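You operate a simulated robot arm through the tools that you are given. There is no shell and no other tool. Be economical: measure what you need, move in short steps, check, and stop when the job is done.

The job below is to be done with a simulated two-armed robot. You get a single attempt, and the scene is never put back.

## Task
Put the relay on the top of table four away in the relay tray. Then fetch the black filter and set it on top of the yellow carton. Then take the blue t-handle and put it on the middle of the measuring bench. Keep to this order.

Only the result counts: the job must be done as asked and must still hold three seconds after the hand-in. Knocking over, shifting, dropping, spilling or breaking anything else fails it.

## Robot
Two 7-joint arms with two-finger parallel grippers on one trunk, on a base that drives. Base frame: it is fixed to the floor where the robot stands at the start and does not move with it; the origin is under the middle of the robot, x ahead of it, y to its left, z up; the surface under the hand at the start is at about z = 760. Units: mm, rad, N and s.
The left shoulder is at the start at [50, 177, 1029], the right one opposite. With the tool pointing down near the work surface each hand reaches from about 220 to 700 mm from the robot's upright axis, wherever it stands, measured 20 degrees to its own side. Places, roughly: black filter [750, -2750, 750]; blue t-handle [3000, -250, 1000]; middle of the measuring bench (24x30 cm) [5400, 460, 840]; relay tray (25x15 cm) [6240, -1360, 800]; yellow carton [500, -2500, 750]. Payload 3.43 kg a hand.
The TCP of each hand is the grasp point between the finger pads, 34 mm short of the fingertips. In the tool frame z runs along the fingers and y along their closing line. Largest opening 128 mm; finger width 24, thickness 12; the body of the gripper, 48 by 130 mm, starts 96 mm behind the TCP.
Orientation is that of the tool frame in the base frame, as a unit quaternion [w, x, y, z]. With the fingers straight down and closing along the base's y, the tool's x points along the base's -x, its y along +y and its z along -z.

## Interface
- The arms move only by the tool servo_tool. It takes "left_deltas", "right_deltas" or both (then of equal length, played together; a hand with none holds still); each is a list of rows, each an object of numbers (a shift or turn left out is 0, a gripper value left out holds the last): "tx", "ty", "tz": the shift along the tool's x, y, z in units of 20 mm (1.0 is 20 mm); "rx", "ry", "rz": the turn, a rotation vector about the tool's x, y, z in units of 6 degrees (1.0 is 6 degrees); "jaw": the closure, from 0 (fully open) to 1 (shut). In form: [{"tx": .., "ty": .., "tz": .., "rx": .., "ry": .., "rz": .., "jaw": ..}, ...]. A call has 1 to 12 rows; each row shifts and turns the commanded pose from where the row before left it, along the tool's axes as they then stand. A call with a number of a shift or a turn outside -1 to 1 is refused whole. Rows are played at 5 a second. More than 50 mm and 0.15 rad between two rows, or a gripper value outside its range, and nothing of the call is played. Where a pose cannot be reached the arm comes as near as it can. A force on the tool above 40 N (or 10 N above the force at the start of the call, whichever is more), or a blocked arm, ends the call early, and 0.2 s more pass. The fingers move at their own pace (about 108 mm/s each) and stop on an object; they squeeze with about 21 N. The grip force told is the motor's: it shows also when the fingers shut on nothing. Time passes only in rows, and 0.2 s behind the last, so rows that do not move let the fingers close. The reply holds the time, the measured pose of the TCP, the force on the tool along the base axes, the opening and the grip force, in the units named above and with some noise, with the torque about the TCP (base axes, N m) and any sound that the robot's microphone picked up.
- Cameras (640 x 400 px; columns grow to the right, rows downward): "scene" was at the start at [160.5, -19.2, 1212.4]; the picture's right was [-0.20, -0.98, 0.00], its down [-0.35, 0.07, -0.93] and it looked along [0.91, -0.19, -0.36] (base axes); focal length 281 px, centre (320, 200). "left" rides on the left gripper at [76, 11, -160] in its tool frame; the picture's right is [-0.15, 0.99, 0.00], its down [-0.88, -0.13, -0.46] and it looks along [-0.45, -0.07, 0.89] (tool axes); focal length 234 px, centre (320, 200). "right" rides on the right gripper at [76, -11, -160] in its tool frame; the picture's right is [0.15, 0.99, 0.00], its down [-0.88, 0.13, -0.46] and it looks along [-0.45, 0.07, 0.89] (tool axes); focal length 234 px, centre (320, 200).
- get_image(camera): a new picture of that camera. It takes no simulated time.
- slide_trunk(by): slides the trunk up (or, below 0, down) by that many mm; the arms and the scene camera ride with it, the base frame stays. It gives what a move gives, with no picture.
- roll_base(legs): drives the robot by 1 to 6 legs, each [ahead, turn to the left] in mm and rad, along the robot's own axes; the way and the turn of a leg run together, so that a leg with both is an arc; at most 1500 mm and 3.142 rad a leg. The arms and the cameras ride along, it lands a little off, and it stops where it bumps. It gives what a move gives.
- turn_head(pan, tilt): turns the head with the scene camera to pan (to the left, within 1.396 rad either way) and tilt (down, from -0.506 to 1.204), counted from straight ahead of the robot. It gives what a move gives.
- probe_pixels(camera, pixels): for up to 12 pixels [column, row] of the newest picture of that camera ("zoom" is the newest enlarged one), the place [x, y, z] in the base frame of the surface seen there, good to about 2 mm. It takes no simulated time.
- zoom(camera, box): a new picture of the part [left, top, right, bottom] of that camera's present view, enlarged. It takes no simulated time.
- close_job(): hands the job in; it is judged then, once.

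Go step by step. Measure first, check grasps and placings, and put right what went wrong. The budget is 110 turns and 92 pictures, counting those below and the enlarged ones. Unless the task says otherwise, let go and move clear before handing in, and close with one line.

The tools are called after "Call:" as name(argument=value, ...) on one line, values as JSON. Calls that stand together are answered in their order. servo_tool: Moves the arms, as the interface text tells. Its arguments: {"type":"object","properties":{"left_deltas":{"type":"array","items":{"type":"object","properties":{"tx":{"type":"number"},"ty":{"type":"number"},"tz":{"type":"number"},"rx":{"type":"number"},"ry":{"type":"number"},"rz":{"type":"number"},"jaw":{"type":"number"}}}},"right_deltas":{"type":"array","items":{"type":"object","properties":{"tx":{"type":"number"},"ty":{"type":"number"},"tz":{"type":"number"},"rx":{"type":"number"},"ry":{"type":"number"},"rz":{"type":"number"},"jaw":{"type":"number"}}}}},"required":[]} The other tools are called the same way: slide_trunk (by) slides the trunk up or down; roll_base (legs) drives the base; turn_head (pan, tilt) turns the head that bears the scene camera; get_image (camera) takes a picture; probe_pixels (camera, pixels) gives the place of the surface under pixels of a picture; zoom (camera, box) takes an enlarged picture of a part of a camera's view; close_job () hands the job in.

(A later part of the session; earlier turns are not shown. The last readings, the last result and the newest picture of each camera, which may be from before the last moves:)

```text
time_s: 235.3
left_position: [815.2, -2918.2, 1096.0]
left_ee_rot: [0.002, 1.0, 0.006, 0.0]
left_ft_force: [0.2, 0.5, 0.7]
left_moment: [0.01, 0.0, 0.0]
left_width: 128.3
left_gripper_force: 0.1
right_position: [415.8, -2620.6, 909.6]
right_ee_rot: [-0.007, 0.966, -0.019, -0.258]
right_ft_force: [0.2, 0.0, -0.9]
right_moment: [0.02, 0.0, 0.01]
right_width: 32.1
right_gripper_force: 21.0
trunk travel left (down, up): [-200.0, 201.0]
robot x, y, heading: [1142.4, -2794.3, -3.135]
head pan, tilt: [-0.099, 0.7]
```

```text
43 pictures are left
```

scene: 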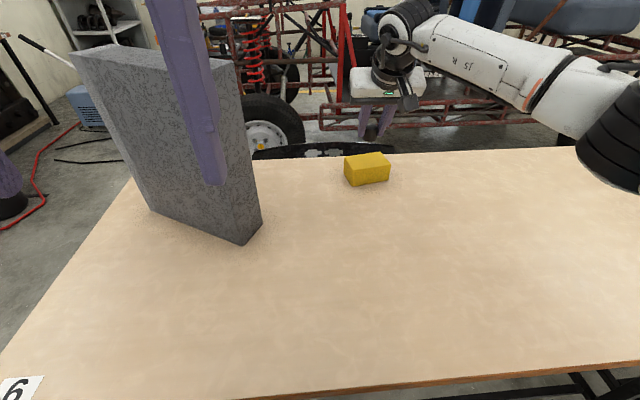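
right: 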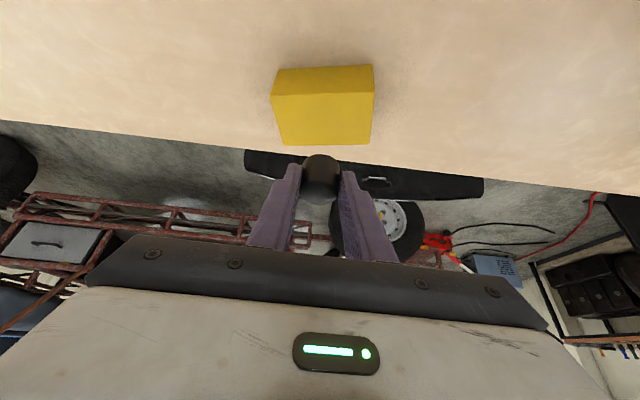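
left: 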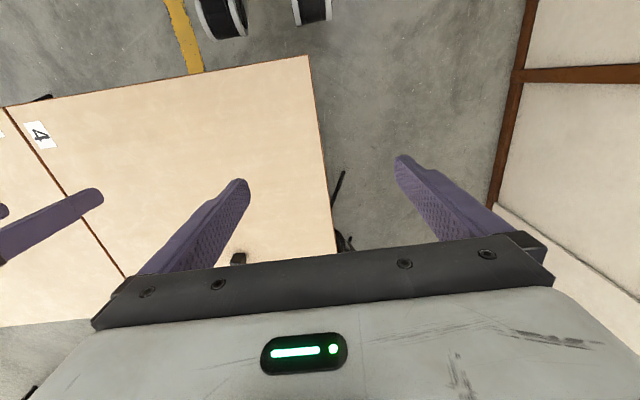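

On target above the carton. I'll descend to z≈855, then in small steps.

Call:
servo_tool(right_deltas=[{"tx": 0.5, "tz": 0.866}, {"tx": 0.5, "tz": 0.866}, {"tx": 0.33, "tz": 0.57}, {}])

Call:
get_image(camera="right")

Call:
zoom(camera="scene", box=[316, 110, 428, 200])

```text
time_s: 236.3
left_position: [815.3, -2917.8, 1097.4]
left_ee_rot: [0.001, 1.0, 0.006, 0.001]
left_ft_force: [0.7, 0.3, 0.2]
left_moment: [-0.01, -0.01, 0.02]
left_width: 127.9
left_gripper_force: 0.0
right_position: [415.3, -2618.0, 856.3]
right_ee_rot: [-0.006, 0.966, -0.019, -0.258]
right_ft_force: [0.7, -0.5, -0.1]
right_moment: [-0.02, -0.01, 0.03]
right_width: 32.3
right_gripper_force: 21.2
trunk travel left (down, up): [-200.0, 201.0]
robot x, y, heading: [1143.2, -2796.0, -3.132]
head pan, tilt: [-0.099, 0.7]
```

```text
42 pictures are left
```

right: 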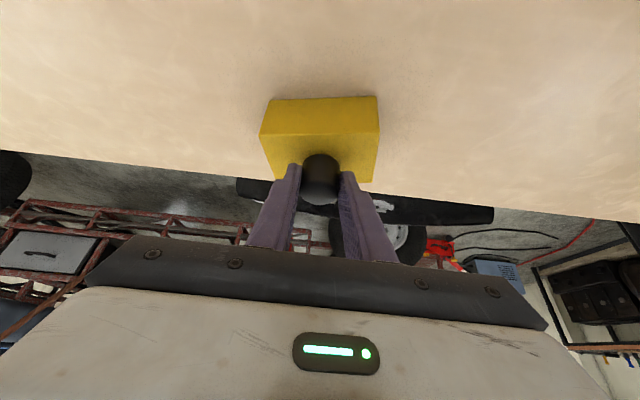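

```text
4.44 times, centred on (372, 155) of scene
```

zoom: 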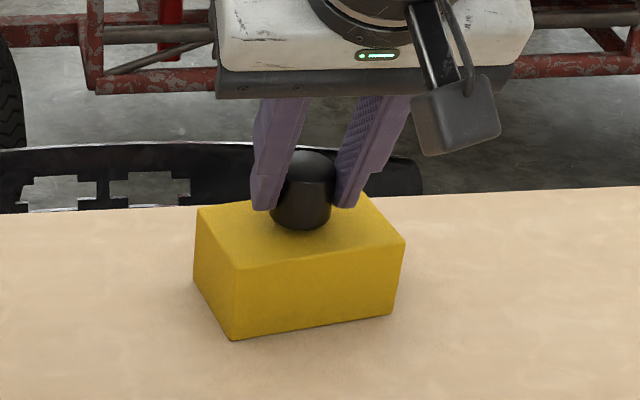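

The filter sits just above the centre of the carton top. Lowering in tiny steps.

Call:
servo_tool(right_deltas=[{"tx": 0.05, "tz": 0.087}, {"tx": 0.05, "tz": 0.087}, {}])

```text
time_s: 237.1
left_position: [814.7, -2917.7, 1096.8]
left_ee_rot: [0.001, 1.0, 0.006, 0.0]
left_ft_force: [0.4, 1.1, -0.4]
left_moment: [-0.01, 0.04, 0.0]
left_width: 128.1
left_gripper_force: 0.0
right_position: [415.4, -2619.2, 852.5]
right_ee_rot: [-0.007, 0.966, -0.02, -0.258]
right_ft_force: [-0.1, 0.5, -0.9]
right_moment: [0.03, 0.01, -0.01]
right_width: 32.3
right_gripper_force: 20.8
trunk travel left (down, up): [-200.0, 201.0]
robot x, y, heading: [1140.9, -2793.2, -3.131]
head pan, tilt: [-0.099, 0.7]
```

Call:
servo_tool(right_deltas=[{"tx": 0.05, "tz": 0.087}, {}])

```text
time_s: 237.7
left_position: [813.7, -2916.9, 1095.6]
left_ee_rot: [0.001, 1.0, 0.006, 0.001]
left_ft_force: [-0.1, 0.4, -0.8]
left_moment: [-0.02, 0.01, 0.02]
left_width: 128.0
left_gripper_force: 0.1
right_position: [416.2, -2619.4, 850.1]
right_ee_rot: [-0.006, 0.966, -0.019, -0.258]
right_ft_force: [0.2, 1.1, -0.6]
right_moment: [-0.02, -0.03, 0.01]
right_width: 32.1
right_gripper_force: 20.8
trunk travel left (down, up): [-200.0, 201.0]
robot x, y, heading: [1140.5, -2791.8, -3.132]
head pan, tilt: [-0.099, 0.7]
```

Call:
servo_tool(right_deltas=[{"tx": 0.05, "tz": 0.087}, {}])

```text
time_s: 238.3
left_position: [816.0, -2916.1, 1095.7]
left_ee_rot: [0.0, 1.0, 0.006, -0.002]
left_ft_force: [-0.3, -0.1, 0.0]
left_moment: [0.01, 0.02, -0.01]
left_width: 128.0
left_gripper_force: 0.1
right_position: [415.9, -2620.4, 850.2]
right_ee_rot: [-0.006, 0.966, -0.019, -0.258]
right_ft_force: [0.1, 0.2, 5.5]
right_moment: [0.01, 0.07, -0.02]
right_width: 32.2
right_gripper_force: 21.0
trunk travel left (down, up): [-200.0, 201.0]
robot x, y, heading: [1136.7, -2795.4, -3.129]
head pan, tilt: [-0.099, 0.7]
```

Contact (5.5 N). I'll open and rise vertically.

Call:
servo_tool(right_deltas=[{"jaw": 0.6}, {}, {"tx": -0.25, "tz": -0.433}, {"tx": -0.5, "tz": -0.866}, {"tx": -0.5, "tz": -0.866}, {"tx": -0.5, "tz": -0.866}, {"tx": -0.5, "tz": -0.866}, {"tx": 0.9, "tz": -0.5}, {"tx": 0.9, "tz": -0.5}, {"tx": 0.9, "tz": -0.5}])

Call:
zoom(camera="scene", box=[316, 110, 428, 200])

```text
time_s: 240.5
left_position: [815.2, -2917.1, 1095.7]
left_ee_rot: [0.0, 1.0, 0.006, -0.001]
left_ft_force: [0.3, 0.1, -1.3]
left_moment: [-0.03, 0.03, -0.01]
left_width: 128.3
left_gripper_force: 0.0
right_position: [477.1, -2621.8, 936.6]
right_ee_rot: [-0.006, 0.966, -0.02, -0.257]
right_ft_force: [-0.1, -0.4, -0.6]
right_moment: [-0.03, 0.01, 0.04]
right_width: 51.3
right_gripper_force: 0.1
trunk travel left (down, up): [-200.0, 201.0]
robot x, y, heading: [1139.3, -2795.4, -3.133]
head pan, tilt: [-0.099, 0.7]
```

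```text
4.44 times, centred on (372, 155) of scene
```

zoom: 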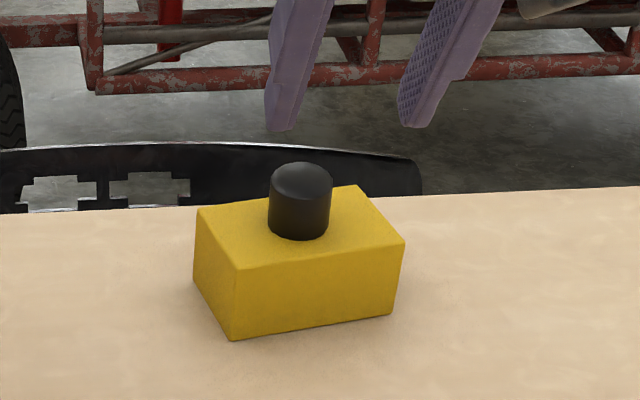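

The filter stands on the carton. I'll retract and untilt the hand, then back away and view the route out.

Call:
servo_tool(right_deltas=[{"tx": 0.866, "tz": -0.5, "ty": 0.0}, {"tx": 0.866, "tz": -0.5}, {"tx": 0.866, "tz": -0.5}, {"tx": 0.866, "tz": -0.5}, {"tx": 0.866, "tz": -0.5}, {"tx": 0.866, "tz": -0.5, "ry": 1}, {"ry": 1, "tx": 0.9, "tz": -0.4}, {"ry": 1, "tx": 0.9, "tz": -0.4}, {"ry": 1, "tx": 0.9, "tz": -0.3}, {"ry": 1, "tx": 0.9, "tz": -0.3}, {"tx": 1}, {"tx": 1}])

Call:
roll_base(legs=[[-680, 0], [0, 1.52], [1000, 0]])

Call:
turn_head(pan=0.6, tilt=0.35)

Call:
get_image(camera="scene")

```text
time_s: 243.1
left_position: [815.9, -2917.3, 1097.8]
left_ee_rot: [0.0, 1.0, 0.006, -0.001]
left_ft_force: [0.4, 0.1, -0.8]
left_moment: [0.02, 0.03, 0.03]
left_width: 128.0
left_gripper_force: 0.1
right_position: [714.0, -2631.6, 946.6]
right_ee_rot: [-0.001, 1.0, -0.021, 0.0]
right_ft_force: [-0.8, 0.7, 0.0]
right_moment: [-0.01, 0.04, -0.04]
right_width: 51.2
right_gripper_force: 0.1
trunk travel left (down, up): [-200.0, 201.0]
robot x, y, heading: [1138.7, -2796.9, -3.133]
head pan, tilt: [-0.099, 0.7]
```

```text
time_s: 255.2
left_position: [1850.1, -4104.2, 1097.3]
left_ee_rot: [0.001, 0.726, 0.688, 0.001]
left_ft_force: [-0.1, 0.0, 0.0]
left_moment: [-0.03, 0.01, 0.01]
left_width: 127.8
left_gripper_force: 0.1
right_position: [1557.5, -4187.6, 947.0]
right_ee_rot: [-0.001, 0.744, 0.668, 0.0]
right_ft_force: [0.5, 0.0, 0.6]
right_moment: [0.03, -0.02, -0.01]
right_width: 51.1
right_gripper_force: 0.0
trunk travel left (down, up): [-200.0, 201.0]
robot x, y, heading: [1750.0, -3773.0, -1.628]
head pan, tilt: [-0.099, 0.7]
```

```text
time_s: 256.2
left_position: [1850.7, -4104.1, 1095.9]
left_ee_rot: [0.0, 0.726, 0.688, 0.0]
left_ft_force: [0.0, -0.1, 0.8]
left_moment: [0.0, 0.03, 0.01]
left_width: 128.1
left_gripper_force: 0.1
right_position: [1559.0, -4187.3, 945.7]
right_ee_rot: [-0.001, 0.744, 0.668, 0.0]
right_ft_force: [0.9, 0.1, 0.8]
right_moment: [0.02, 0.02, 0.03]
right_width: 51.1
right_gripper_force: 0.1
trunk travel left (down, up): [-200.0, 201.0]
robot x, y, heading: [1749.5, -3775.0, -1.628]
head pan, tilt: [0.6, 0.351]
```

```text
39 pictures are left
```

scene: 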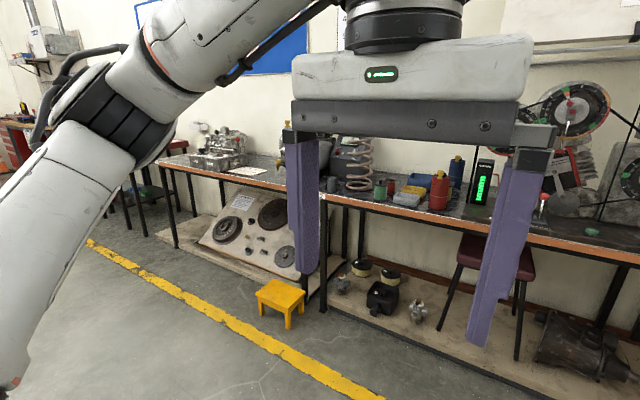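

At (1750,-3775). I'll turn left, drive to x≈4200, then turn up towards +y and look at the far row's outer side.

Call:
roll_base(legs=[[0, 1.62], [1300, 0], [1200, 0], [0, 1.57], [1000, 0]])

Call:
turn_head(pan=0.2, tilt=0.3)

Call:
get_image(camera="scene")

```text
time_s: 281.1
left_position: [4098.6, -2477.8, 1096.6]
left_ee_rot: [0.0, 0.729, -0.684, 0.0]
left_ft_force: [-0.2, 0.5, -0.2]
left_moment: [0.0, 0.04, 0.0]
left_width: 128.1
left_gripper_force: 0.2
right_position: [4376.0, -2361.9, 945.9]
right_ee_rot: [0.0, 0.711, -0.703, 0.002]
right_ft_force: [0.1, 0.3, 0.5]
right_moment: [-0.02, 0.0, -0.02]
right_width: 51.0
right_gripper_force: 0.0
trunk travel left (down, up): [-200.0, 201.0]
robot x, y, heading: [4237.4, -2795.8, 1.631]
head pan, tilt: [0.6, 0.351]
```

```text
time_s: 282.0
left_position: [4096.8, -2478.9, 1097.2]
left_ee_rot: [0.001, 0.729, -0.684, 0.0]
left_ft_force: [0.0, 0.3, -0.2]
left_moment: [0.01, 0.02, 0.01]
left_width: 128.0
left_gripper_force: 0.1
right_position: [4378.1, -2362.1, 946.3]
right_ee_rot: [0.0, 0.711, -0.703, 0.001]
right_ft_force: [0.3, -0.4, 0.4]
right_moment: [-0.01, 0.01, 0.0]
right_width: 51.2
right_gripper_force: 0.0
trunk travel left (down, up): [-200.0, 201.0]
robot x, y, heading: [4238.8, -2797.7, 1.633]
head pan, tilt: [0.201, 0.3]
```

```text
38 pictures are left
```

scene: 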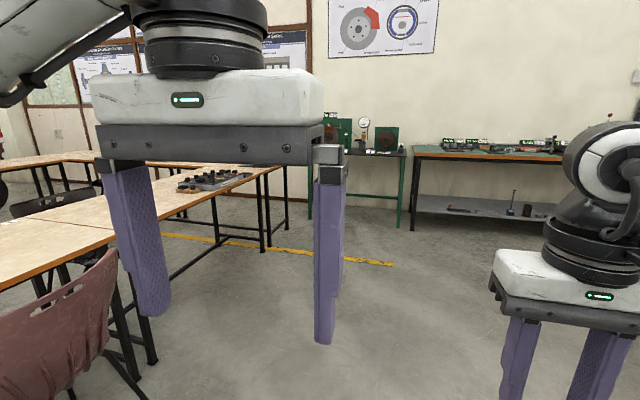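

The aisle ahead is clear, chairs remain left. I'll continue to y≈-900 and look toward the corner with the t-handle.

Call:
roll_base(legs=[[0, -0.05], [1400, 0], [900, 0], [0, 1.0]])

Call:
turn_head(pan=0.3, tilt=0.4)

Call:
get_image(camera="scene")

```text
time_s: 296.2
left_position: [3881.5, -430.7, 1096.9]
left_ee_rot: [0.0, 0.96, -0.28, 0.0]
left_ft_force: [0.3, 0.5, 0.8]
left_moment: [-0.02, 0.01, 0.01]
left_width: 127.9
left_gripper_force: 0.0
right_position: [3952.9, -135.4, 947.2]
right_ee_rot: [0.0, 0.952, -0.305, 0.001]
right_ft_force: [0.7, 0.7, 0.5]
right_moment: [0.0, 0.0, 0.0]
right_width: 51.1
right_gripper_force: 0.1
trunk travel left (down, up): [-200.0, 201.0]
robot x, y, heading: [4218.7, -505.7, 2.571]
head pan, tilt: [0.201, 0.3]
```

```text
time_s: 296.9
left_position: [3883.2, -428.9, 1098.2]
left_ee_rot: [0.001, 0.96, -0.28, 0.0]
left_ft_force: [0.3, 0.1, 0.5]
left_moment: [-0.01, 0.01, 0.0]
left_width: 128.0
left_gripper_force: 0.0
right_position: [3953.7, -134.3, 946.7]
right_ee_rot: [0.0, 0.952, -0.305, 0.001]
right_ft_force: [0.6, 0.1, 0.7]
right_moment: [0.0, 0.03, 0.0]
right_width: 51.0
right_gripper_force: 0.0
trunk travel left (down, up): [-200.0, 201.0]
robot x, y, heading: [4222.7, -502.0, 2.575]
head pan, tilt: [0.3, 0.4]
```

```text
37 pictures are left
```

scene: 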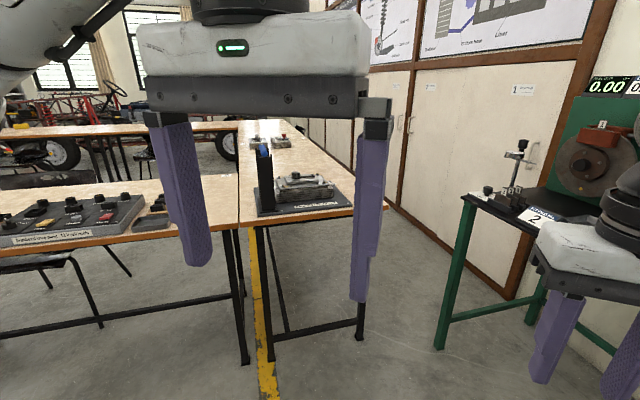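

A blue handle top is visible at (264,152) on a stand on the corner table. Zooming and probing.

Call:
zoom(camera="scene", box=[224, 120, 368, 228])

Call:
probe_pixels(camera="scene", pixels=[[264, 150], [264, 175], [264, 205], [258, 148], [270, 148], [300, 185], [260, 213], [340, 207], [246, 220], [354, 210], [300, 208], [232, 200]])

```text
3.70 times, centred on (296, 174) of scene
```

zoom: 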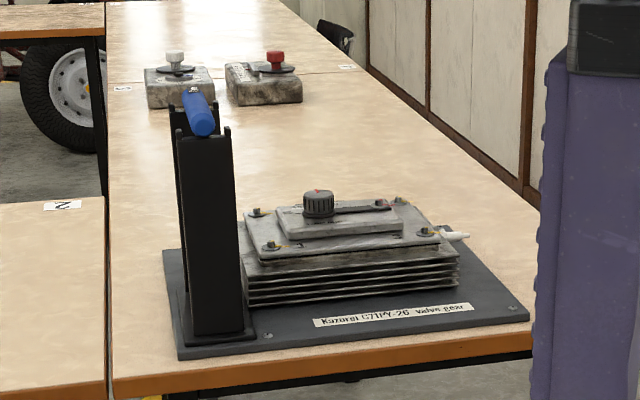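

```text
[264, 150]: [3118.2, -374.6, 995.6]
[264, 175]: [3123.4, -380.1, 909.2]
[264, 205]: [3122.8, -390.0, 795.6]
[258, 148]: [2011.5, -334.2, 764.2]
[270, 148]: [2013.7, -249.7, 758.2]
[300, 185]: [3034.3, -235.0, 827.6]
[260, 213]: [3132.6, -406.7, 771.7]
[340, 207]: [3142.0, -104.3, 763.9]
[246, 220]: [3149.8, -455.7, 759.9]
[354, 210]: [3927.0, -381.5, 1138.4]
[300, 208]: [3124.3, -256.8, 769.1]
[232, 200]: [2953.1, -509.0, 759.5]
```

The blue T crossbar rests on a forked stand at about (3118,-375,996), with its shaft inside. I'll face it squarely and drive closer.

Call:
roll_base(legs=[[0, 0.57], [480, 0]])

Call:
turn_head(pan=-0.2, tilt=0.5)

Call:
get_image(camera="scene")

```text
time_s: 301.3
left_position: [3411.5, -621.5, 1096.4]
left_ee_rot: [0.001, 1.0, 0.0, 0.0]
left_ft_force: [-0.4, -0.1, -0.5]
left_moment: [0.02, -0.01, 0.01]
left_width: 128.1
left_gripper_force: 0.1
right_position: [3313.1, -335.4, 947.0]
right_ee_rot: [-0.001, 1.0, -0.026, 0.0]
right_ft_force: [0.2, -0.4, -0.6]
right_moment: [0.01, -0.01, -0.01]
right_width: 51.1
right_gripper_force: 0.2
trunk travel left (down, up): [-200.0, 201.0]
robot x, y, heading: [3736.7, -503.2, 3.139]
head pan, tilt: [0.3, 0.4]
```

```text
time_s: 302.2
left_position: [3412.6, -621.1, 1096.9]
left_ee_rot: [0.001, 1.0, 0.0, 0.0]
left_ft_force: [-0.2, 0.2, 0.0]
left_moment: [0.01, -0.02, -0.02]
left_width: 127.9
left_gripper_force: 0.0
right_position: [3312.8, -334.0, 946.7]
right_ee_rot: [-0.001, 1.0, -0.027, 0.001]
right_ft_force: [-0.3, -0.7, 0.5]
right_moment: [-0.01, -0.02, -0.03]
right_width: 51.4
right_gripper_force: 0.0
trunk travel left (down, up): [-200.0, 201.0]
robot x, y, heading: [3735.3, -505.3, 3.134]
head pan, tilt: [-0.201, 0.499]
```

```text
35 pictures are left
```

scene: 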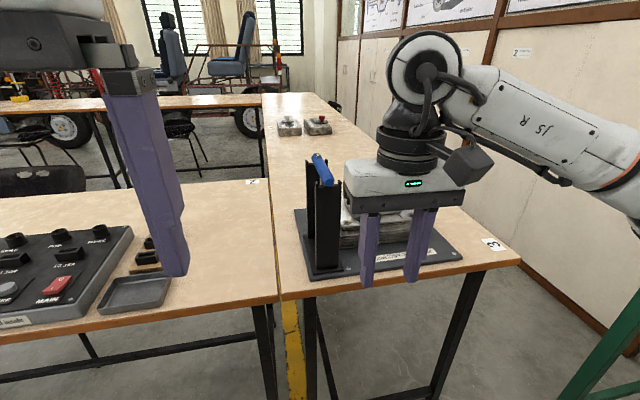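

The right hand must rise above the stand before moving in; I'll raise the trunk and zoom onto the handle.

Call:
slide_trunk(by=180)

Call:
turn_head(pan=0.0, tilt=0.65)

Call:
get_image(camera="scene")

```text
time_s: 304.2
left_position: [3411.1, -621.3, 1277.7]
left_ee_rot: [0.0, 1.0, 0.0, 0.0]
left_ft_force: [-0.7, 0.4, 0.1]
left_moment: [-0.03, -0.03, 0.01]
left_width: 127.9
left_gripper_force: 0.1
right_position: [3312.7, -334.6, 1125.2]
right_ee_rot: [-0.001, 1.0, -0.027, 0.001]
right_ft_force: [-0.6, 0.8, -0.5]
right_moment: [0.02, 0.01, 0.01]
right_width: 51.0
right_gripper_force: 0.1
trunk travel left (down, up): [-380.0, 21.0]
robot x, y, heading: [3738.5, -501.0, 3.138]
head pan, tilt: [-0.201, 0.499]
```

```text
time_s: 305.0
left_position: [3410.9, -620.7, 1276.9]
left_ee_rot: [0.001, 1.0, 0.0, -0.001]
left_ft_force: [0.1, -0.4, -0.5]
left_moment: [0.0, -0.05, 0.02]
left_width: 127.7
left_gripper_force: 0.1
right_position: [3313.4, -334.9, 1126.0]
right_ee_rot: [-0.001, 1.0, -0.027, 0.001]
right_ft_force: [0.2, -0.2, -0.7]
right_moment: [0.03, 0.0, -0.01]
right_width: 51.3
right_gripper_force: 0.1
trunk travel left (down, up): [-380.0, 21.0]
robot x, y, heading: [3737.5, -505.4, 3.139]
head pan, tilt: [0.0, 0.649]
```

```text
34 pictures are left
```

scene: 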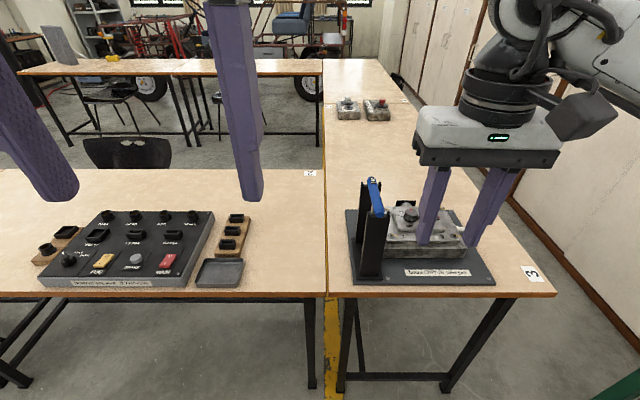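

Call:
zoom(camera="scene", box=[330, 165, 450, 290])

Call:
probe_pixels(camera="scene", pixels=[[379, 212], [376, 200], [373, 185], [371, 179], [362, 185], [385, 215], [366, 213], [388, 222], [358, 200], [375, 270]])

```text
3.20 times, centred on (390, 228) of scene
```

zoom: 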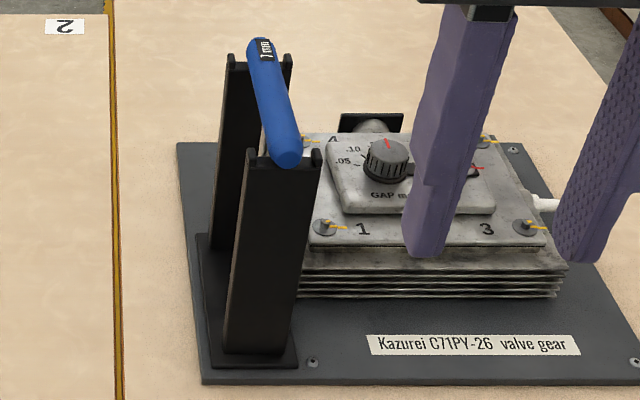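

```text
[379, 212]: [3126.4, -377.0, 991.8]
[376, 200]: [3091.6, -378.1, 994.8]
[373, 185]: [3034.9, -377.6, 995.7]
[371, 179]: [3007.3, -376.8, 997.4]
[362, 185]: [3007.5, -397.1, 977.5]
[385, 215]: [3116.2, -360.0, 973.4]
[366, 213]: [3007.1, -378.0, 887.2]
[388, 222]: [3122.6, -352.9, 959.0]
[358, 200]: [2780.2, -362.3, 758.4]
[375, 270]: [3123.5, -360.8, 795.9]
```

The bar lies along x at y≈-377, from x≈3000 to 3130, top z≈996, resting on two posts. I'll drive ahead 250, align the yaw, centre the hand over the bar, and open to ~70 mm.

Call:
roll_base(legs=[[245, 0]])

Call:
servo_tool(right_deltas=[{"ty": 0.7, "rz": -0.26, "jaw": 0.45}, {"ty": 0.7, "rz": -0.26}, {"ty": 0.7}, {}])

Call:
get_image(camera="right")

```text
time_s: 306.8
left_position: [3164.1, -620.1, 1276.5]
left_ee_rot: [0.0, 1.0, 0.0, 0.0]
left_ft_force: [-0.1, -0.1, -0.2]
left_moment: [0.0, -0.03, 0.05]
left_width: 127.9
left_gripper_force: 0.0
right_position: [3065.7, -333.4, 1126.5]
right_ee_rot: [-0.001, 1.0, -0.027, 0.001]
right_ft_force: [-0.2, 0.2, -0.2]
right_moment: [-0.02, -0.04, 0.01]
right_width: 50.9
right_gripper_force: 0.1
trunk travel left (down, up): [-380.0, 21.0]
robot x, y, heading: [3488.9, -503.5, 3.137]
head pan, tilt: [0.0, 0.649]
```

```text
time_s: 307.8
left_position: [3163.4, -620.8, 1277.3]
left_ee_rot: [0.001, 1.0, -0.001, 0.0]
left_ft_force: [0.1, -0.2, -0.1]
left_moment: [-0.03, 0.01, 0.02]
left_width: 127.7
left_gripper_force: 0.0
right_position: [3065.0, -375.4, 1126.3]
right_ee_rot: [-0.001, 1.0, 0.0, 0.001]
right_ft_force: [0.4, 0.4, 0.4]
right_moment: [-0.01, 0.02, 0.01]
right_width: 70.3
right_gripper_force: 0.2
trunk travel left (down, up): [-380.0, 21.0]
robot x, y, heading: [3488.5, -499.8, 3.139]
head pan, tilt: [0.0, 0.649]
```

```text
32 pictures are left
```

right: 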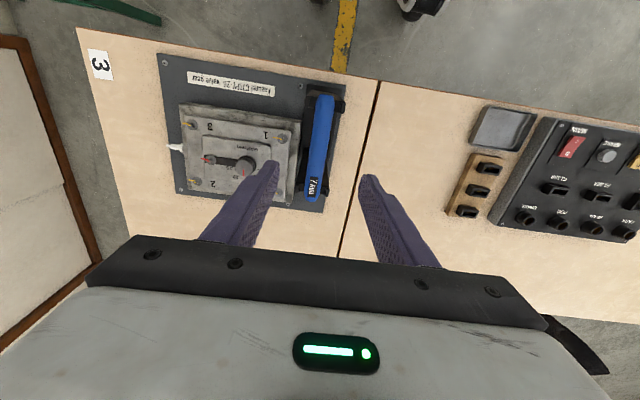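

The bar lies between the fingers. I'll zoom to see posts and shaft from above and probe.

Call:
zoom(camera="right", box=[270, 80, 366, 220])

Call:
probe_pixels(camera="right", pixels=[[323, 98], [317, 145], [311, 190], [322, 120], [310, 199], [337, 110], [323, 195], [300, 190]])

```text
2.86 times, centred on (318, 150) of right
```

zoom: 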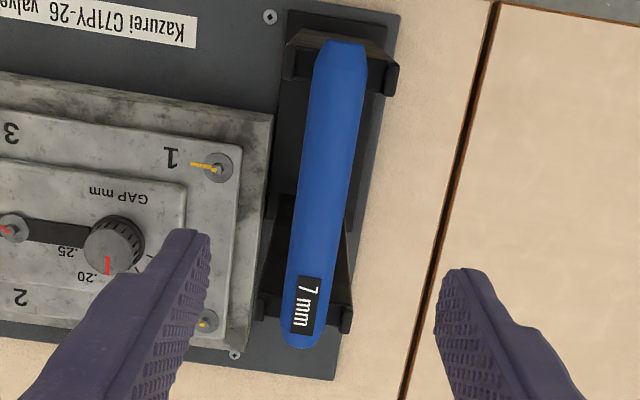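

```text
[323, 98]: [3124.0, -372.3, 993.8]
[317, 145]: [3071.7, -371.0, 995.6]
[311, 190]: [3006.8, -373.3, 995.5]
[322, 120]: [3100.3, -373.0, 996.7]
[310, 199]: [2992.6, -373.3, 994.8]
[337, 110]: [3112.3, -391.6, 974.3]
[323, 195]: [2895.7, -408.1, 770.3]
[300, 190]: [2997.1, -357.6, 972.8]
```

Bar centre ≈(3060,-375), z centre ≈984. I'll descend to z≈987 and check for contact.

Call:
servo_tool(right_deltas=[{"tz": 1, "tx": -0.1}, {"tz": 1, "tx": -0.1}, {"tz": 1}, {"tz": 1}, {"tz": 1}, {"tz": 1}, {"tz": 0.95}, {}])

Call:
get_image(camera="right")

Call:
zoom(camera="scene", box=[250, 130, 490, 280])

```text
time_s: 309.6
left_position: [3164.6, -619.7, 1276.9]
left_ee_rot: [0.001, 1.0, 0.0, 0.0]
left_ft_force: [0.1, -0.4, 0.1]
left_moment: [0.01, 0.0, 0.02]
left_width: 128.0
left_gripper_force: 0.0
right_position: [3061.0, -375.8, 987.3]
right_ee_rot: [0.0, 1.0, 0.0, 0.001]
right_ft_force: [0.2, -0.5, 0.0]
right_moment: [-0.04, -0.04, -0.03]
right_width: 70.5
right_gripper_force: 0.0
trunk travel left (down, up): [-380.0, 21.0]
robot x, y, heading: [3492.0, -501.8, 3.139]
head pan, tilt: [0.0, 0.649]
```

```text
30 pictures are left
```

right: 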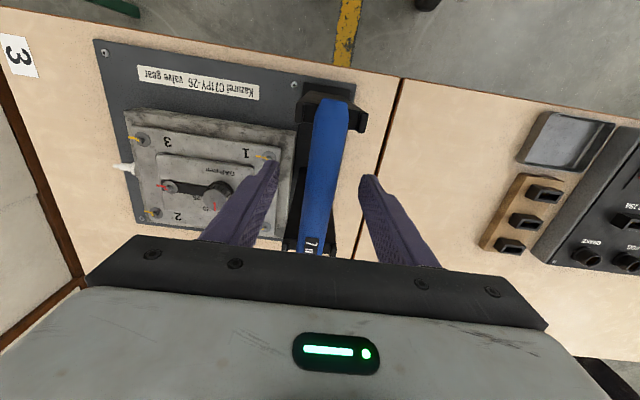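

```text
2.67 times, centred on (370, 205) of scene
```

zoom: 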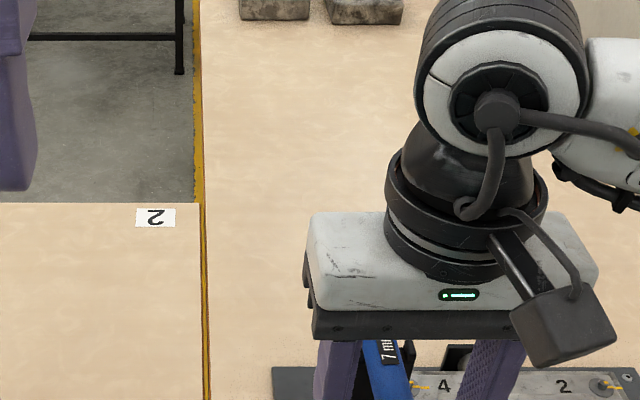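

Fingers straddle the bar without contact. I'll close and lift a little.

Call:
servo_tool(right_deltas=[{"jaw": 1}, {}, {}, {}, {"tz": -0.5}, {"tz": -1}, {"tz": -1}, {}])

Call:
get_image(camera="right")

```text
time_s: 311.4
left_position: [3163.9, -620.2, 1276.7]
left_ee_rot: [0.001, 1.0, 0.001, -0.001]
left_ft_force: [0.6, -0.6, -0.5]
left_moment: [0.03, 0.02, -0.01]
left_width: 128.1
left_gripper_force: 0.1
right_position: [3059.7, -376.0, 1039.3]
right_ee_rot: [-0.001, 1.0, 0.0, 0.001]
right_ft_force: [-0.1, -0.5, -2.3]
right_moment: [0.0, -0.01, 0.02]
right_width: 22.3
right_gripper_force: 20.9
trunk travel left (down, up): [-380.0, 21.0]
robot x, y, heading: [3493.6, -500.1, 3.14]
head pan, tilt: [0.0, 0.649]
```

```text
28 pictures are left
```

right: 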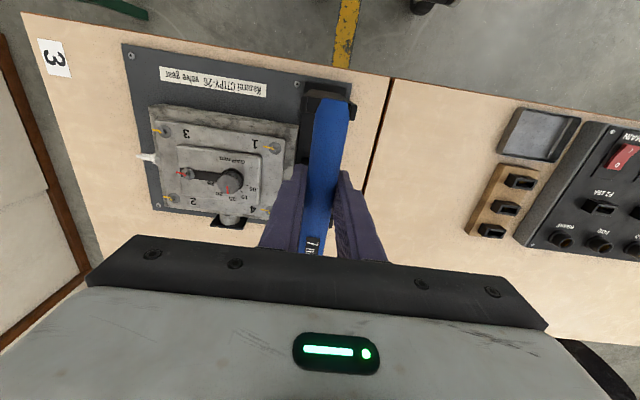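

Held (22 mm, ~2.3 N weight). I'll lift another 160 mm to clear the shaft.

Call:
servo_tool(right_deltas=[{"tz": -1}, {"tz": -1}, {"tz": -1}, {"tz": -1}, {"tz": -1}, {"tz": -1}, {"tz": -1}, {"tz": -1}, {"tz": -1}, {}])

Call:
turn_head(pan=-0.25, tilt=0.55)

Call:
get_image(camera="scene")

```text
time_s: 313.6
left_position: [3163.5, -620.8, 1276.8]
left_ee_rot: [0.0, 1.0, 0.001, -0.001]
left_ft_force: [0.4, 0.1, -0.6]
left_moment: [0.01, 0.0, 0.02]
left_width: 128.2
left_gripper_force: 0.1
right_position: [3062.5, -374.6, 1218.1]
right_ee_rot: [-0.001, 1.0, 0.001, 0.002]
right_ft_force: [0.8, 0.4, -3.0]
right_moment: [-0.02, -0.05, 0.11]
right_width: 21.9
right_gripper_force: 20.9
trunk travel left (down, up): [-380.0, 21.0]
robot x, y, heading: [3491.4, -502.4, 3.139]
head pan, tilt: [0.0, 0.649]
```

```text
time_s: 314.4
left_position: [3164.2, -620.0, 1277.6]
left_ee_rot: [0.001, 1.0, 0.0, -0.001]
left_ft_force: [-0.5, 0.2, -0.1]
left_moment: [0.01, -0.03, 0.0]
left_width: 128.3
left_gripper_force: 0.1
right_position: [3061.1, -374.6, 1218.3]
right_ee_rot: [-0.001, 1.0, 0.001, 0.0]
right_ft_force: [0.8, -0.3, -2.1]
right_moment: [0.03, 0.0, 0.1]
right_width: 21.6
right_gripper_force: 20.9
trunk travel left (down, up): [-380.0, 21.0]
robot x, y, heading: [3490.7, -499.1, 3.141]
head pan, tilt: [-0.25, 0.55]
```

```text
27 pictures are left
```

scene: 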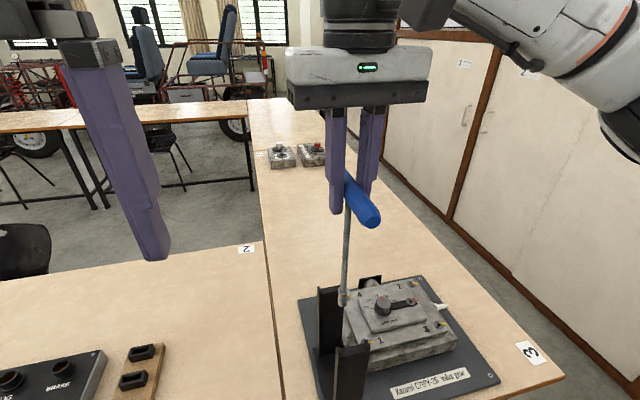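

The T's shaft hangs down to about (343,300). I'll probe its lower end against the post tops.

Call:
probe_pixels(camera="scene", pixels=[[346, 260], [343, 290], [343, 302], [327, 292], [350, 350], [370, 215], [347, 225]])

Call:
zoom(camera="scene", box=[290, 180, 410, 350])

```text
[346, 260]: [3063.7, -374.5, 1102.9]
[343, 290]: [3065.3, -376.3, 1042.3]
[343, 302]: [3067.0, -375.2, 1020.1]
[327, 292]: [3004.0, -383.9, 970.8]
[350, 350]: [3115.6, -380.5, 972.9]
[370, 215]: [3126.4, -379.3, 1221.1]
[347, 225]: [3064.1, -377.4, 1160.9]
```

```text
2.35 times, centred on (350, 265) of scene
```

zoom: 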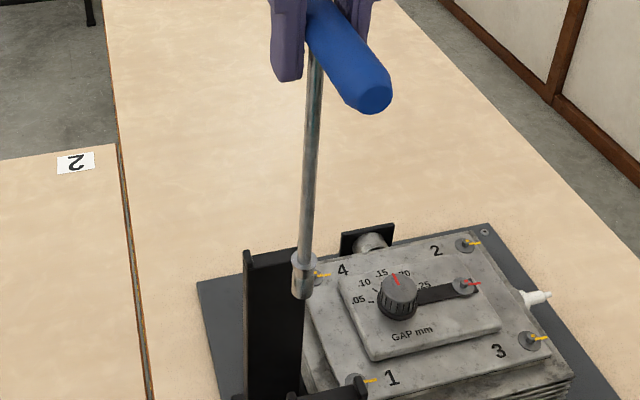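

The socket end hangs at z≈1012, just above the posts (≈1000). I'll raise the trunk the last 20 mm and back straight out.

Call:
slide_trunk(by=20)

Call:
roll_base(legs=[[-700, 0]])

Call:
turn_head(pan=-0.2, tilt=0.4)

Call:
get_image(camera="scene")

```text
time_s: 315.0
left_position: [3163.6, -619.3, 1297.3]
left_ee_rot: [0.001, 1.0, 0.0, 0.0]
left_ft_force: [0.6, 0.3, 0.5]
left_moment: [-0.01, -0.01, 0.02]
left_width: 127.9
left_gripper_force: 0.1
right_position: [3060.5, -373.9, 1239.3]
right_ee_rot: [-0.001, 1.0, 0.001, 0.001]
right_ft_force: [0.3, 0.2, -3.0]
right_moment: [-0.01, -0.03, 0.13]
right_width: 21.7
right_gripper_force: 20.8
trunk travel left (down, up): [-400.0, 1.0]
robot x, y, heading: [3489.1, -500.1, 3.135]
head pan, tilt: [-0.25, 0.55]
```

```text
time_s: 318.9
left_position: [3865.4, -623.3, 1296.6]
left_ee_rot: [0.001, 1.0, -0.006, 0.0]
left_ft_force: [0.3, -0.2, 0.0]
left_moment: [-0.01, 0.03, 0.01]
left_width: 128.0
left_gripper_force: 0.0
right_position: [3765.8, -376.0, 1237.8]
right_ee_rot: [0.0, 1.0, -0.005, 0.001]
right_ft_force: [0.5, 0.5, -1.7]
right_moment: [0.02, 0.03, -0.13]
right_width: 21.8
right_gripper_force: 21.1
trunk travel left (down, up): [-400.0, 1.0]
robot x, y, heading: [4189.6, -506.9, 3.128]
head pan, tilt: [-0.25, 0.55]
```

```text
time_s: 319.6
left_position: [3865.3, -622.1, 1296.9]
left_ee_rot: [0.001, 1.0, -0.006, 0.0]
left_ft_force: [-0.2, 0.7, -0.1]
left_moment: [-0.02, -0.05, -0.02]
left_width: 128.0
left_gripper_force: 0.0
right_position: [3763.6, -376.6, 1238.0]
right_ee_rot: [-0.001, 1.0, -0.004, 0.001]
right_ft_force: [-0.2, -0.5, -2.6]
right_moment: [-0.01, -0.03, 0.11]
right_width: 21.5
right_gripper_force: 20.4
trunk travel left (down, up): [-400.0, 1.0]
robot x, y, heading: [4193.4, -505.6, 3.128]
head pan, tilt: [-0.201, 0.4]
```

```text
25 pictures are left
```

scene: 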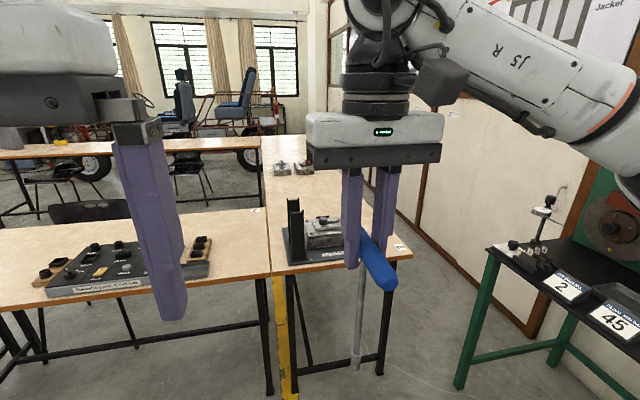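

T-handle carried securely. I'll turn around and drive to about (5235,-250), facing the measuring bench.

Call:
roll_base(legs=[[0, -2.885], [1070, 0], [0, 1.33]])

Call:
turn_head(pan=-0.1, tilt=0.7)

Call:
get_image(camera="scene")

```text
time_s: 335.0
left_position: [5085.1, 77.9, 1298.1]
left_ee_rot: [0.0, 0.711, -0.704, 0.0]
left_ft_force: [-0.8, -0.1, -0.7]
left_moment: [0.0, -0.02, -0.04]
left_width: 128.3
left_gripper_force: 0.0
right_position: [5329.3, 184.2, 1237.8]
right_ee_rot: [-0.001, 0.712, -0.702, 0.001]
right_ft_force: [0.6, 0.1, -3.2]
right_moment: [0.05, -0.01, -0.01]
right_width: 22.1
right_gripper_force: 20.4
trunk travel left (down, up): [-400.0, 1.0]
robot x, y, heading: [5208.9, -245.9, 1.58]
head pan, tilt: [-0.201, 0.4]
```

```text
time_s: 335.8
left_position: [5085.2, 76.7, 1296.1]
left_ee_rot: [0.001, 0.711, -0.703, -0.001]
left_ft_force: [-0.1, -0.4, 0.0]
left_moment: [-0.01, -0.02, 0.02]
left_width: 127.7
left_gripper_force: 0.0
right_position: [5328.8, 182.6, 1238.9]
right_ee_rot: [0.001, 0.712, -0.702, 0.002]
right_ft_force: [0.2, 0.1, -2.0]
right_moment: [0.01, -0.01, 0.02]
right_width: 22.2
right_gripper_force: 21.2
trunk travel left (down, up): [-400.0, 1.0]
robot x, y, heading: [5206.5, -247.8, 1.579]
head pan, tilt: [-0.099, 0.7]
```

```text
24 pictures are left
```

scene: 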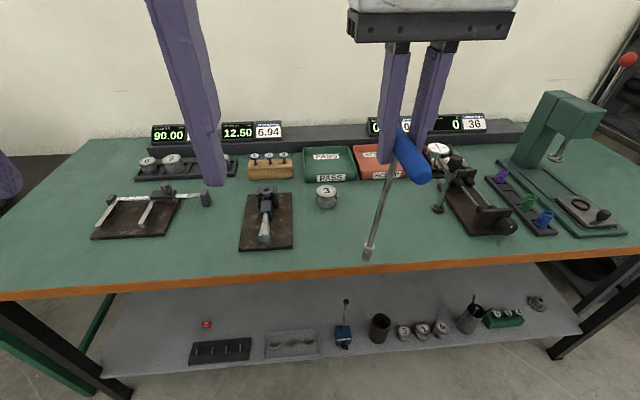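

The bench is in view; the free middle lies around (370,230) between piston "3" (327,195) and the tool at (475,210). I'll probe limits.

Call:
probe_pixels(camera="scene", pixels=[[327, 200], [337, 200], [293, 245], [437, 208], [447, 190], [465, 230], [330, 178], [370, 180], [350, 268], [360, 215], [420, 240], [350, 190]])

Call:
zoom(camera="scene", box=[230, 110, 550, 290])

```text
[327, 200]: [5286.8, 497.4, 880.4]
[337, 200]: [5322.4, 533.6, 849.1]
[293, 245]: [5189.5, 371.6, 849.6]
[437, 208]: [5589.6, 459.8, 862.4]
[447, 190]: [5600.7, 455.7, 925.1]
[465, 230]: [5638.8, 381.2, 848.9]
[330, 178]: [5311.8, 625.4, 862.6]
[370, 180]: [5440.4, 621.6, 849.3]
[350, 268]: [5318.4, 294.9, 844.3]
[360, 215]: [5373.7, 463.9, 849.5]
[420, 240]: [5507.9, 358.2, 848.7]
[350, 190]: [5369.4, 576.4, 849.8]
```

```text
2.00 times, centred on (390, 200) of scene
```

zoom: 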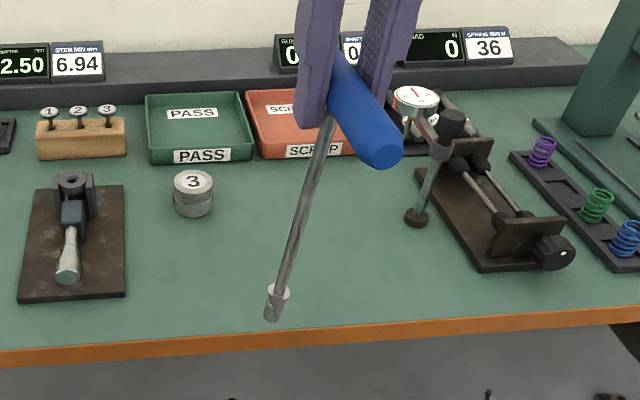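

Bench surface z≈849.5, free area x 5330–5560, y 300–610. I'll lay the T with its shaft pointing away (+y), the bar at y≈360 and the gripper off the front edge. First, yaw the hand by 90° (start with 72°).

Call:
servo_tool(right_deltas=[{"rz": 1}, {"rz": 1}, {"rz": 1}, {"rz": 1}, {"rz": 1}, {"rz": 1}, {"rz": 1}, {"rz": 1}, {"rz": 1}, {"rz": 1}, {"rz": 1}, {"rz": 1}])

```text
time_s: 338.4
left_position: [5084.0, 78.3, 1296.1]
left_ee_rot: [0.001, 0.71, -0.704, -0.001]
left_ft_force: [-0.3, -0.7, 1.2]
left_moment: [0.01, 0.01, -0.01]
left_width: 128.1
left_gripper_force: 0.0
right_position: [5328.7, 182.5, 1238.4]
right_ee_rot: [0.0, -0.162, 0.987, -0.001]
right_ft_force: [-0.2, -0.2, -2.3]
right_moment: [-0.03, -0.02, 0.02]
right_width: 21.9
right_gripper_force: 20.2
trunk travel left (down, up): [-400.0, 1.0]
robot x, y, heading: [5204.5, -245.3, 1.58]
head pan, tilt: [-0.099, 0.7]
```

Yaw works. I'll finish the yaw, move forward ~150 mm, and begin tilting the shaft forward.

Call:
servo_tool(right_deltas=[{"rz": 1}, {"rz": 1}, {"rz": 1}, {"rz": 0.1, "ty": 1}, {"ty": 1}, {"ty": 1}, {"ty": 1}, {"ty": 1}, {"ty": 1}, {"ty": 1}, {}])

Call:
servo_tool(right_deltas=[{"rx": -1}, {"rx": -1}, {"rx": -1}, {"rx": -1}, {"rx": -1}, {"rx": -1}, {}])

Call:
get_image(camera="scene")

```text
time_s: 340.8
left_position: [5084.0, 77.8, 1295.9]
left_ee_rot: [0.0, 0.711, -0.704, 0.0]
left_ft_force: [0.1, -0.5, 0.1]
left_moment: [-0.01, 0.01, 0.01]
left_width: 128.1
left_gripper_force: 0.1
right_position: [5329.9, 324.1, 1237.4]
right_ee_rot: [0.001, -0.002, 1.0, -0.001]
right_ft_force: [-0.4, -0.1, -2.4]
right_moment: [-0.01, 0.02, 0.02]
right_width: 22.5
right_gripper_force: 20.9
trunk travel left (down, up): [-400.0, 1.0]
robot x, y, heading: [5207.7, -244.4, 1.578]
head pan, tilt: [-0.099, 0.7]
```

```text
time_s: 342.4
left_position: [5083.9, 77.1, 1296.2]
left_ee_rot: [0.001, 0.711, -0.703, 0.0]
left_ft_force: [-0.7, 0.7, -0.4]
left_moment: [0.01, 0.01, 0.0]
left_width: 128.0
left_gripper_force: 0.1
right_position: [5328.2, 324.1, 1237.2]
right_ee_rot: [0.001, -0.001, 0.951, 0.308]
right_ft_force: [-0.1, 0.4, -2.3]
right_moment: [-0.11, 0.0, -0.02]
right_width: 22.3
right_gripper_force: 20.9
trunk travel left (down, up): [-400.0, 1.0]
robot x, y, heading: [5207.0, -243.3, 1.575]
head pan, tilt: [-0.099, 0.7]
```

```text
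22 pictures are left
```

scene: 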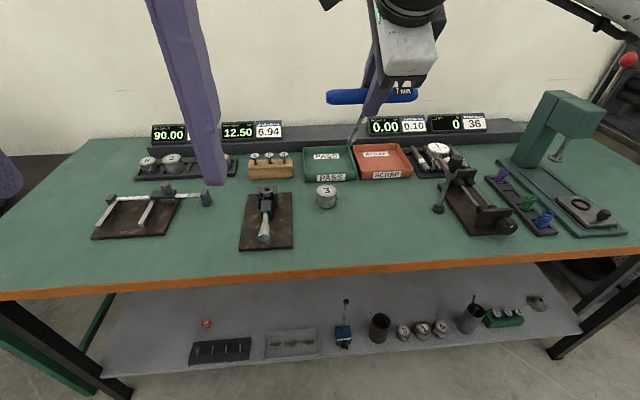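

Tool z now points forward-down at 36° from vertical as intended. I'll continue to 78°.

Call:
servo_tool(right_deltas=[{"rx": -1}, {"rx": -1}, {"rx": -1}, {"rx": -1}, {"rx": -1}, {"rx": -1}, {"rx": -1}, {}])

Call:
turn_head(pan=-0.2, tilt=0.5)

Call:
get_image(camera="scene")

```text
time_s: 344.2
left_position: [5084.2, 77.1, 1296.6]
left_ee_rot: [0.0, 0.711, -0.703, -0.001]
left_ft_force: [-0.4, 0.2, 0.7]
left_moment: [0.0, 0.03, 0.0]
left_width: 128.0
left_gripper_force: 0.1
right_position: [5329.0, 323.4, 1236.6]
right_ee_rot: [0.0, -0.002, 0.777, 0.629]
right_ft_force: [-1.0, -0.2, -3.3]
right_moment: [-0.14, 0.0, -0.01]
right_width: 22.4
right_gripper_force: 20.6
trunk travel left (down, up): [-400.0, 1.0]
robot x, y, heading: [5207.0, -242.3, 1.577]
head pan, tilt: [-0.099, 0.7]
```

```text
time_s: 344.9
left_position: [5083.8, 77.4, 1296.1]
left_ee_rot: [0.001, 0.711, -0.703, -0.001]
left_ft_force: [0.4, 0.1, -0.1]
left_moment: [0.03, 0.02, 0.02]
left_width: 127.9
left_gripper_force: 0.0
right_position: [5329.1, 321.7, 1236.5]
right_ee_rot: [0.0, -0.002, 0.778, 0.628]
right_ft_force: [-0.8, 0.5, -1.4]
right_moment: [-0.15, 0.02, 0.03]
right_width: 22.4
right_gripper_force: 20.8
trunk travel left (down, up): [-400.0, 1.0]
robot x, y, heading: [5203.6, -250.2, 1.58]
head pan, tilt: [-0.201, 0.499]
```

```text
21 pictures are left
```

scene: 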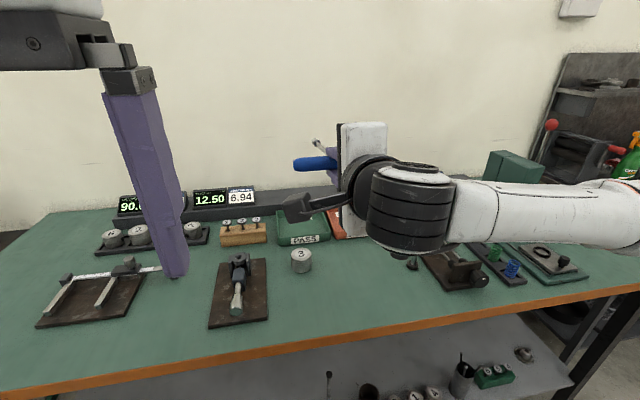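

The tilt is good (shaft 12° below horizontal). Since the lower finger would stay under the bar, I'll use the left hand with vertical fingers to take the bar end for a clean set-down; first I shift the base to x≈5380.

Call:
roll_base(legs=[[-165, 0], [0, -0.7], [270, 0], [0, 0.69]])

Call:
slide_trunk(by=-100)

```text
time_s: 351.6
left_position: [5266.2, 125.8, 1295.8]
left_ee_rot: [-0.001, -0.703, 0.711, 0.001]
left_ft_force: [-0.3, -0.1, 0.7]
left_moment: [0.01, -0.02, 0.01]
left_width: 128.0
left_gripper_force: 0.1
right_position: [5515.9, 364.7, 1237.7]
right_ee_rot: [0.007, 0.008, 0.778, 0.629]
right_ft_force: [0.2, -1.2, -2.2]
right_moment: [-0.14, 0.03, 0.0]
right_width: 22.3
right_gripper_force: 20.8
trunk travel left (down, up): [-400.0, 1.0]
robot x, y, heading: [5381.7, -201.2, 1.557]
head pan, tilt: [-0.201, 0.499]
```

```text
time_s: 352.9
left_position: [5266.3, 123.9, 1197.9]
left_ee_rot: [0.0, -0.704, 0.711, 0.001]
left_ft_force: [-0.1, -0.5, 0.0]
left_moment: [-0.02, -0.01, -0.01]
left_width: 127.9
left_gripper_force: 0.1
right_position: [5516.2, 363.5, 1137.7]
right_ee_rot: [0.007, 0.007, 0.778, 0.629]
right_ft_force: [0.1, -1.0, -2.7]
right_moment: [-0.13, 0.04, -0.02]
right_width: 22.2
right_gripper_force: 20.9
trunk travel left (down, up): [-300.0, 101.0]
robot x, y, heading: [5376.9, -200.7, 1.552]
head pan, tilt: [-0.201, 0.499]
```

Now at (5516,364,1138). I'll move the T to x≈5405 and lower to z≈960 with y fixed.

Call:
servo_tool(right_deltas=[{"tx": 0.93}, {"tx": 0.93}, {"tx": 0.93}, {"tx": 0.93}, {"tx": 0.93}, {"tx": 0.9}, {"ty": -0.977, "tz": 0.21}, {"ty": -0.977, "tz": 0.21}, {"ty": -0.977, "tz": 0.21}, {"ty": -0.977, "tz": 0.21}, {}])

Call:
servo_tool(right_deltas=[{"ty": -0.977, "tz": 0.21}, {"ty": -0.977, "tz": 0.21}, {"ty": -0.977, "tz": 0.21}, {"ty": -0.977, "tz": 0.21}, {"ty": -0.977, "tz": 0.21}, {}])

Call:
turn_head(pan=0.0, tilt=0.7)

Call:
get_image(camera="scene")

```text
time_s: 355.3
left_position: [5267.3, 124.3, 1195.9]
left_ee_rot: [0.0, -0.703, 0.711, 0.001]
left_ft_force: [0.2, 0.2, 0.5]
left_moment: [-0.04, 0.04, 0.02]
left_width: 128.0
left_gripper_force: 0.1
right_position: [5404.4, 367.8, 1058.5]
right_ee_rot: [0.008, 0.007, 0.777, 0.629]
right_ft_force: [0.0, -0.9, -2.6]
right_moment: [-0.19, -0.01, 0.0]
right_width: 22.4
right_gripper_force: 21.3
trunk travel left (down, up): [-300.0, 101.0]
robot x, y, heading: [5379.2, -200.8, 1.56]
head pan, tilt: [-0.201, 0.499]
```

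```text
time_s: 356.7
left_position: [5265.9, 124.1, 1197.0]
left_ee_rot: [-0.001, -0.704, 0.711, 0.001]
left_ft_force: [0.0, -0.7, 0.4]
left_moment: [-0.01, -0.02, -0.01]
left_width: 128.1
left_gripper_force: 0.1
right_position: [5405.1, 366.4, 956.1]
right_ee_rot: [0.006, 0.007, 0.778, 0.628]
right_ft_force: [-0.5, 0.8, -1.1]
right_moment: [-0.2, 0.04, 0.02]
right_width: 22.1
right_gripper_force: 20.6
trunk travel left (down, up): [-300.0, 101.0]
robot x, y, heading: [5383.1, -202.9, 1.557]
head pan, tilt: [-0.201, 0.499]
```

```text
time_s: 357.4
left_position: [5267.0, 124.2, 1197.0]
left_ee_rot: [0.0, -0.703, 0.711, 0.001]
left_ft_force: [0.1, 1.1, 0.0]
left_moment: [0.01, 0.03, 0.0]
left_width: 128.2
left_gripper_force: 0.2
right_position: [5406.0, 366.0, 957.2]
right_ee_rot: [0.007, 0.007, 0.778, 0.628]
right_ft_force: [-1.2, -0.4, -3.0]
right_moment: [-0.14, -0.04, -0.01]
right_width: 22.6
right_gripper_force: 21.3
trunk travel left (down, up): [-300.0, 101.0]
robot x, y, heading: [5375.3, -202.1, 1.557]
head pan, tilt: [0.0, 0.7]
```

```text
20 pictures are left
```

scene: 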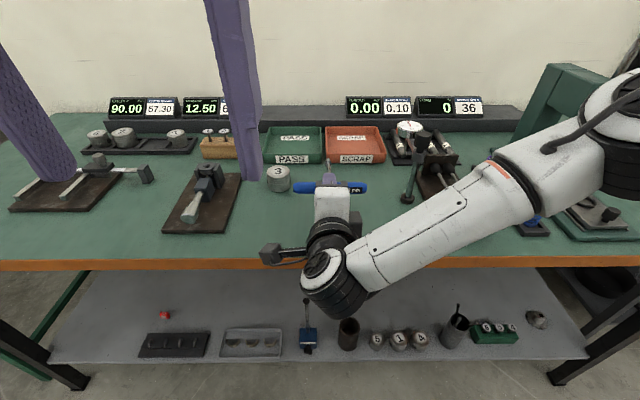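

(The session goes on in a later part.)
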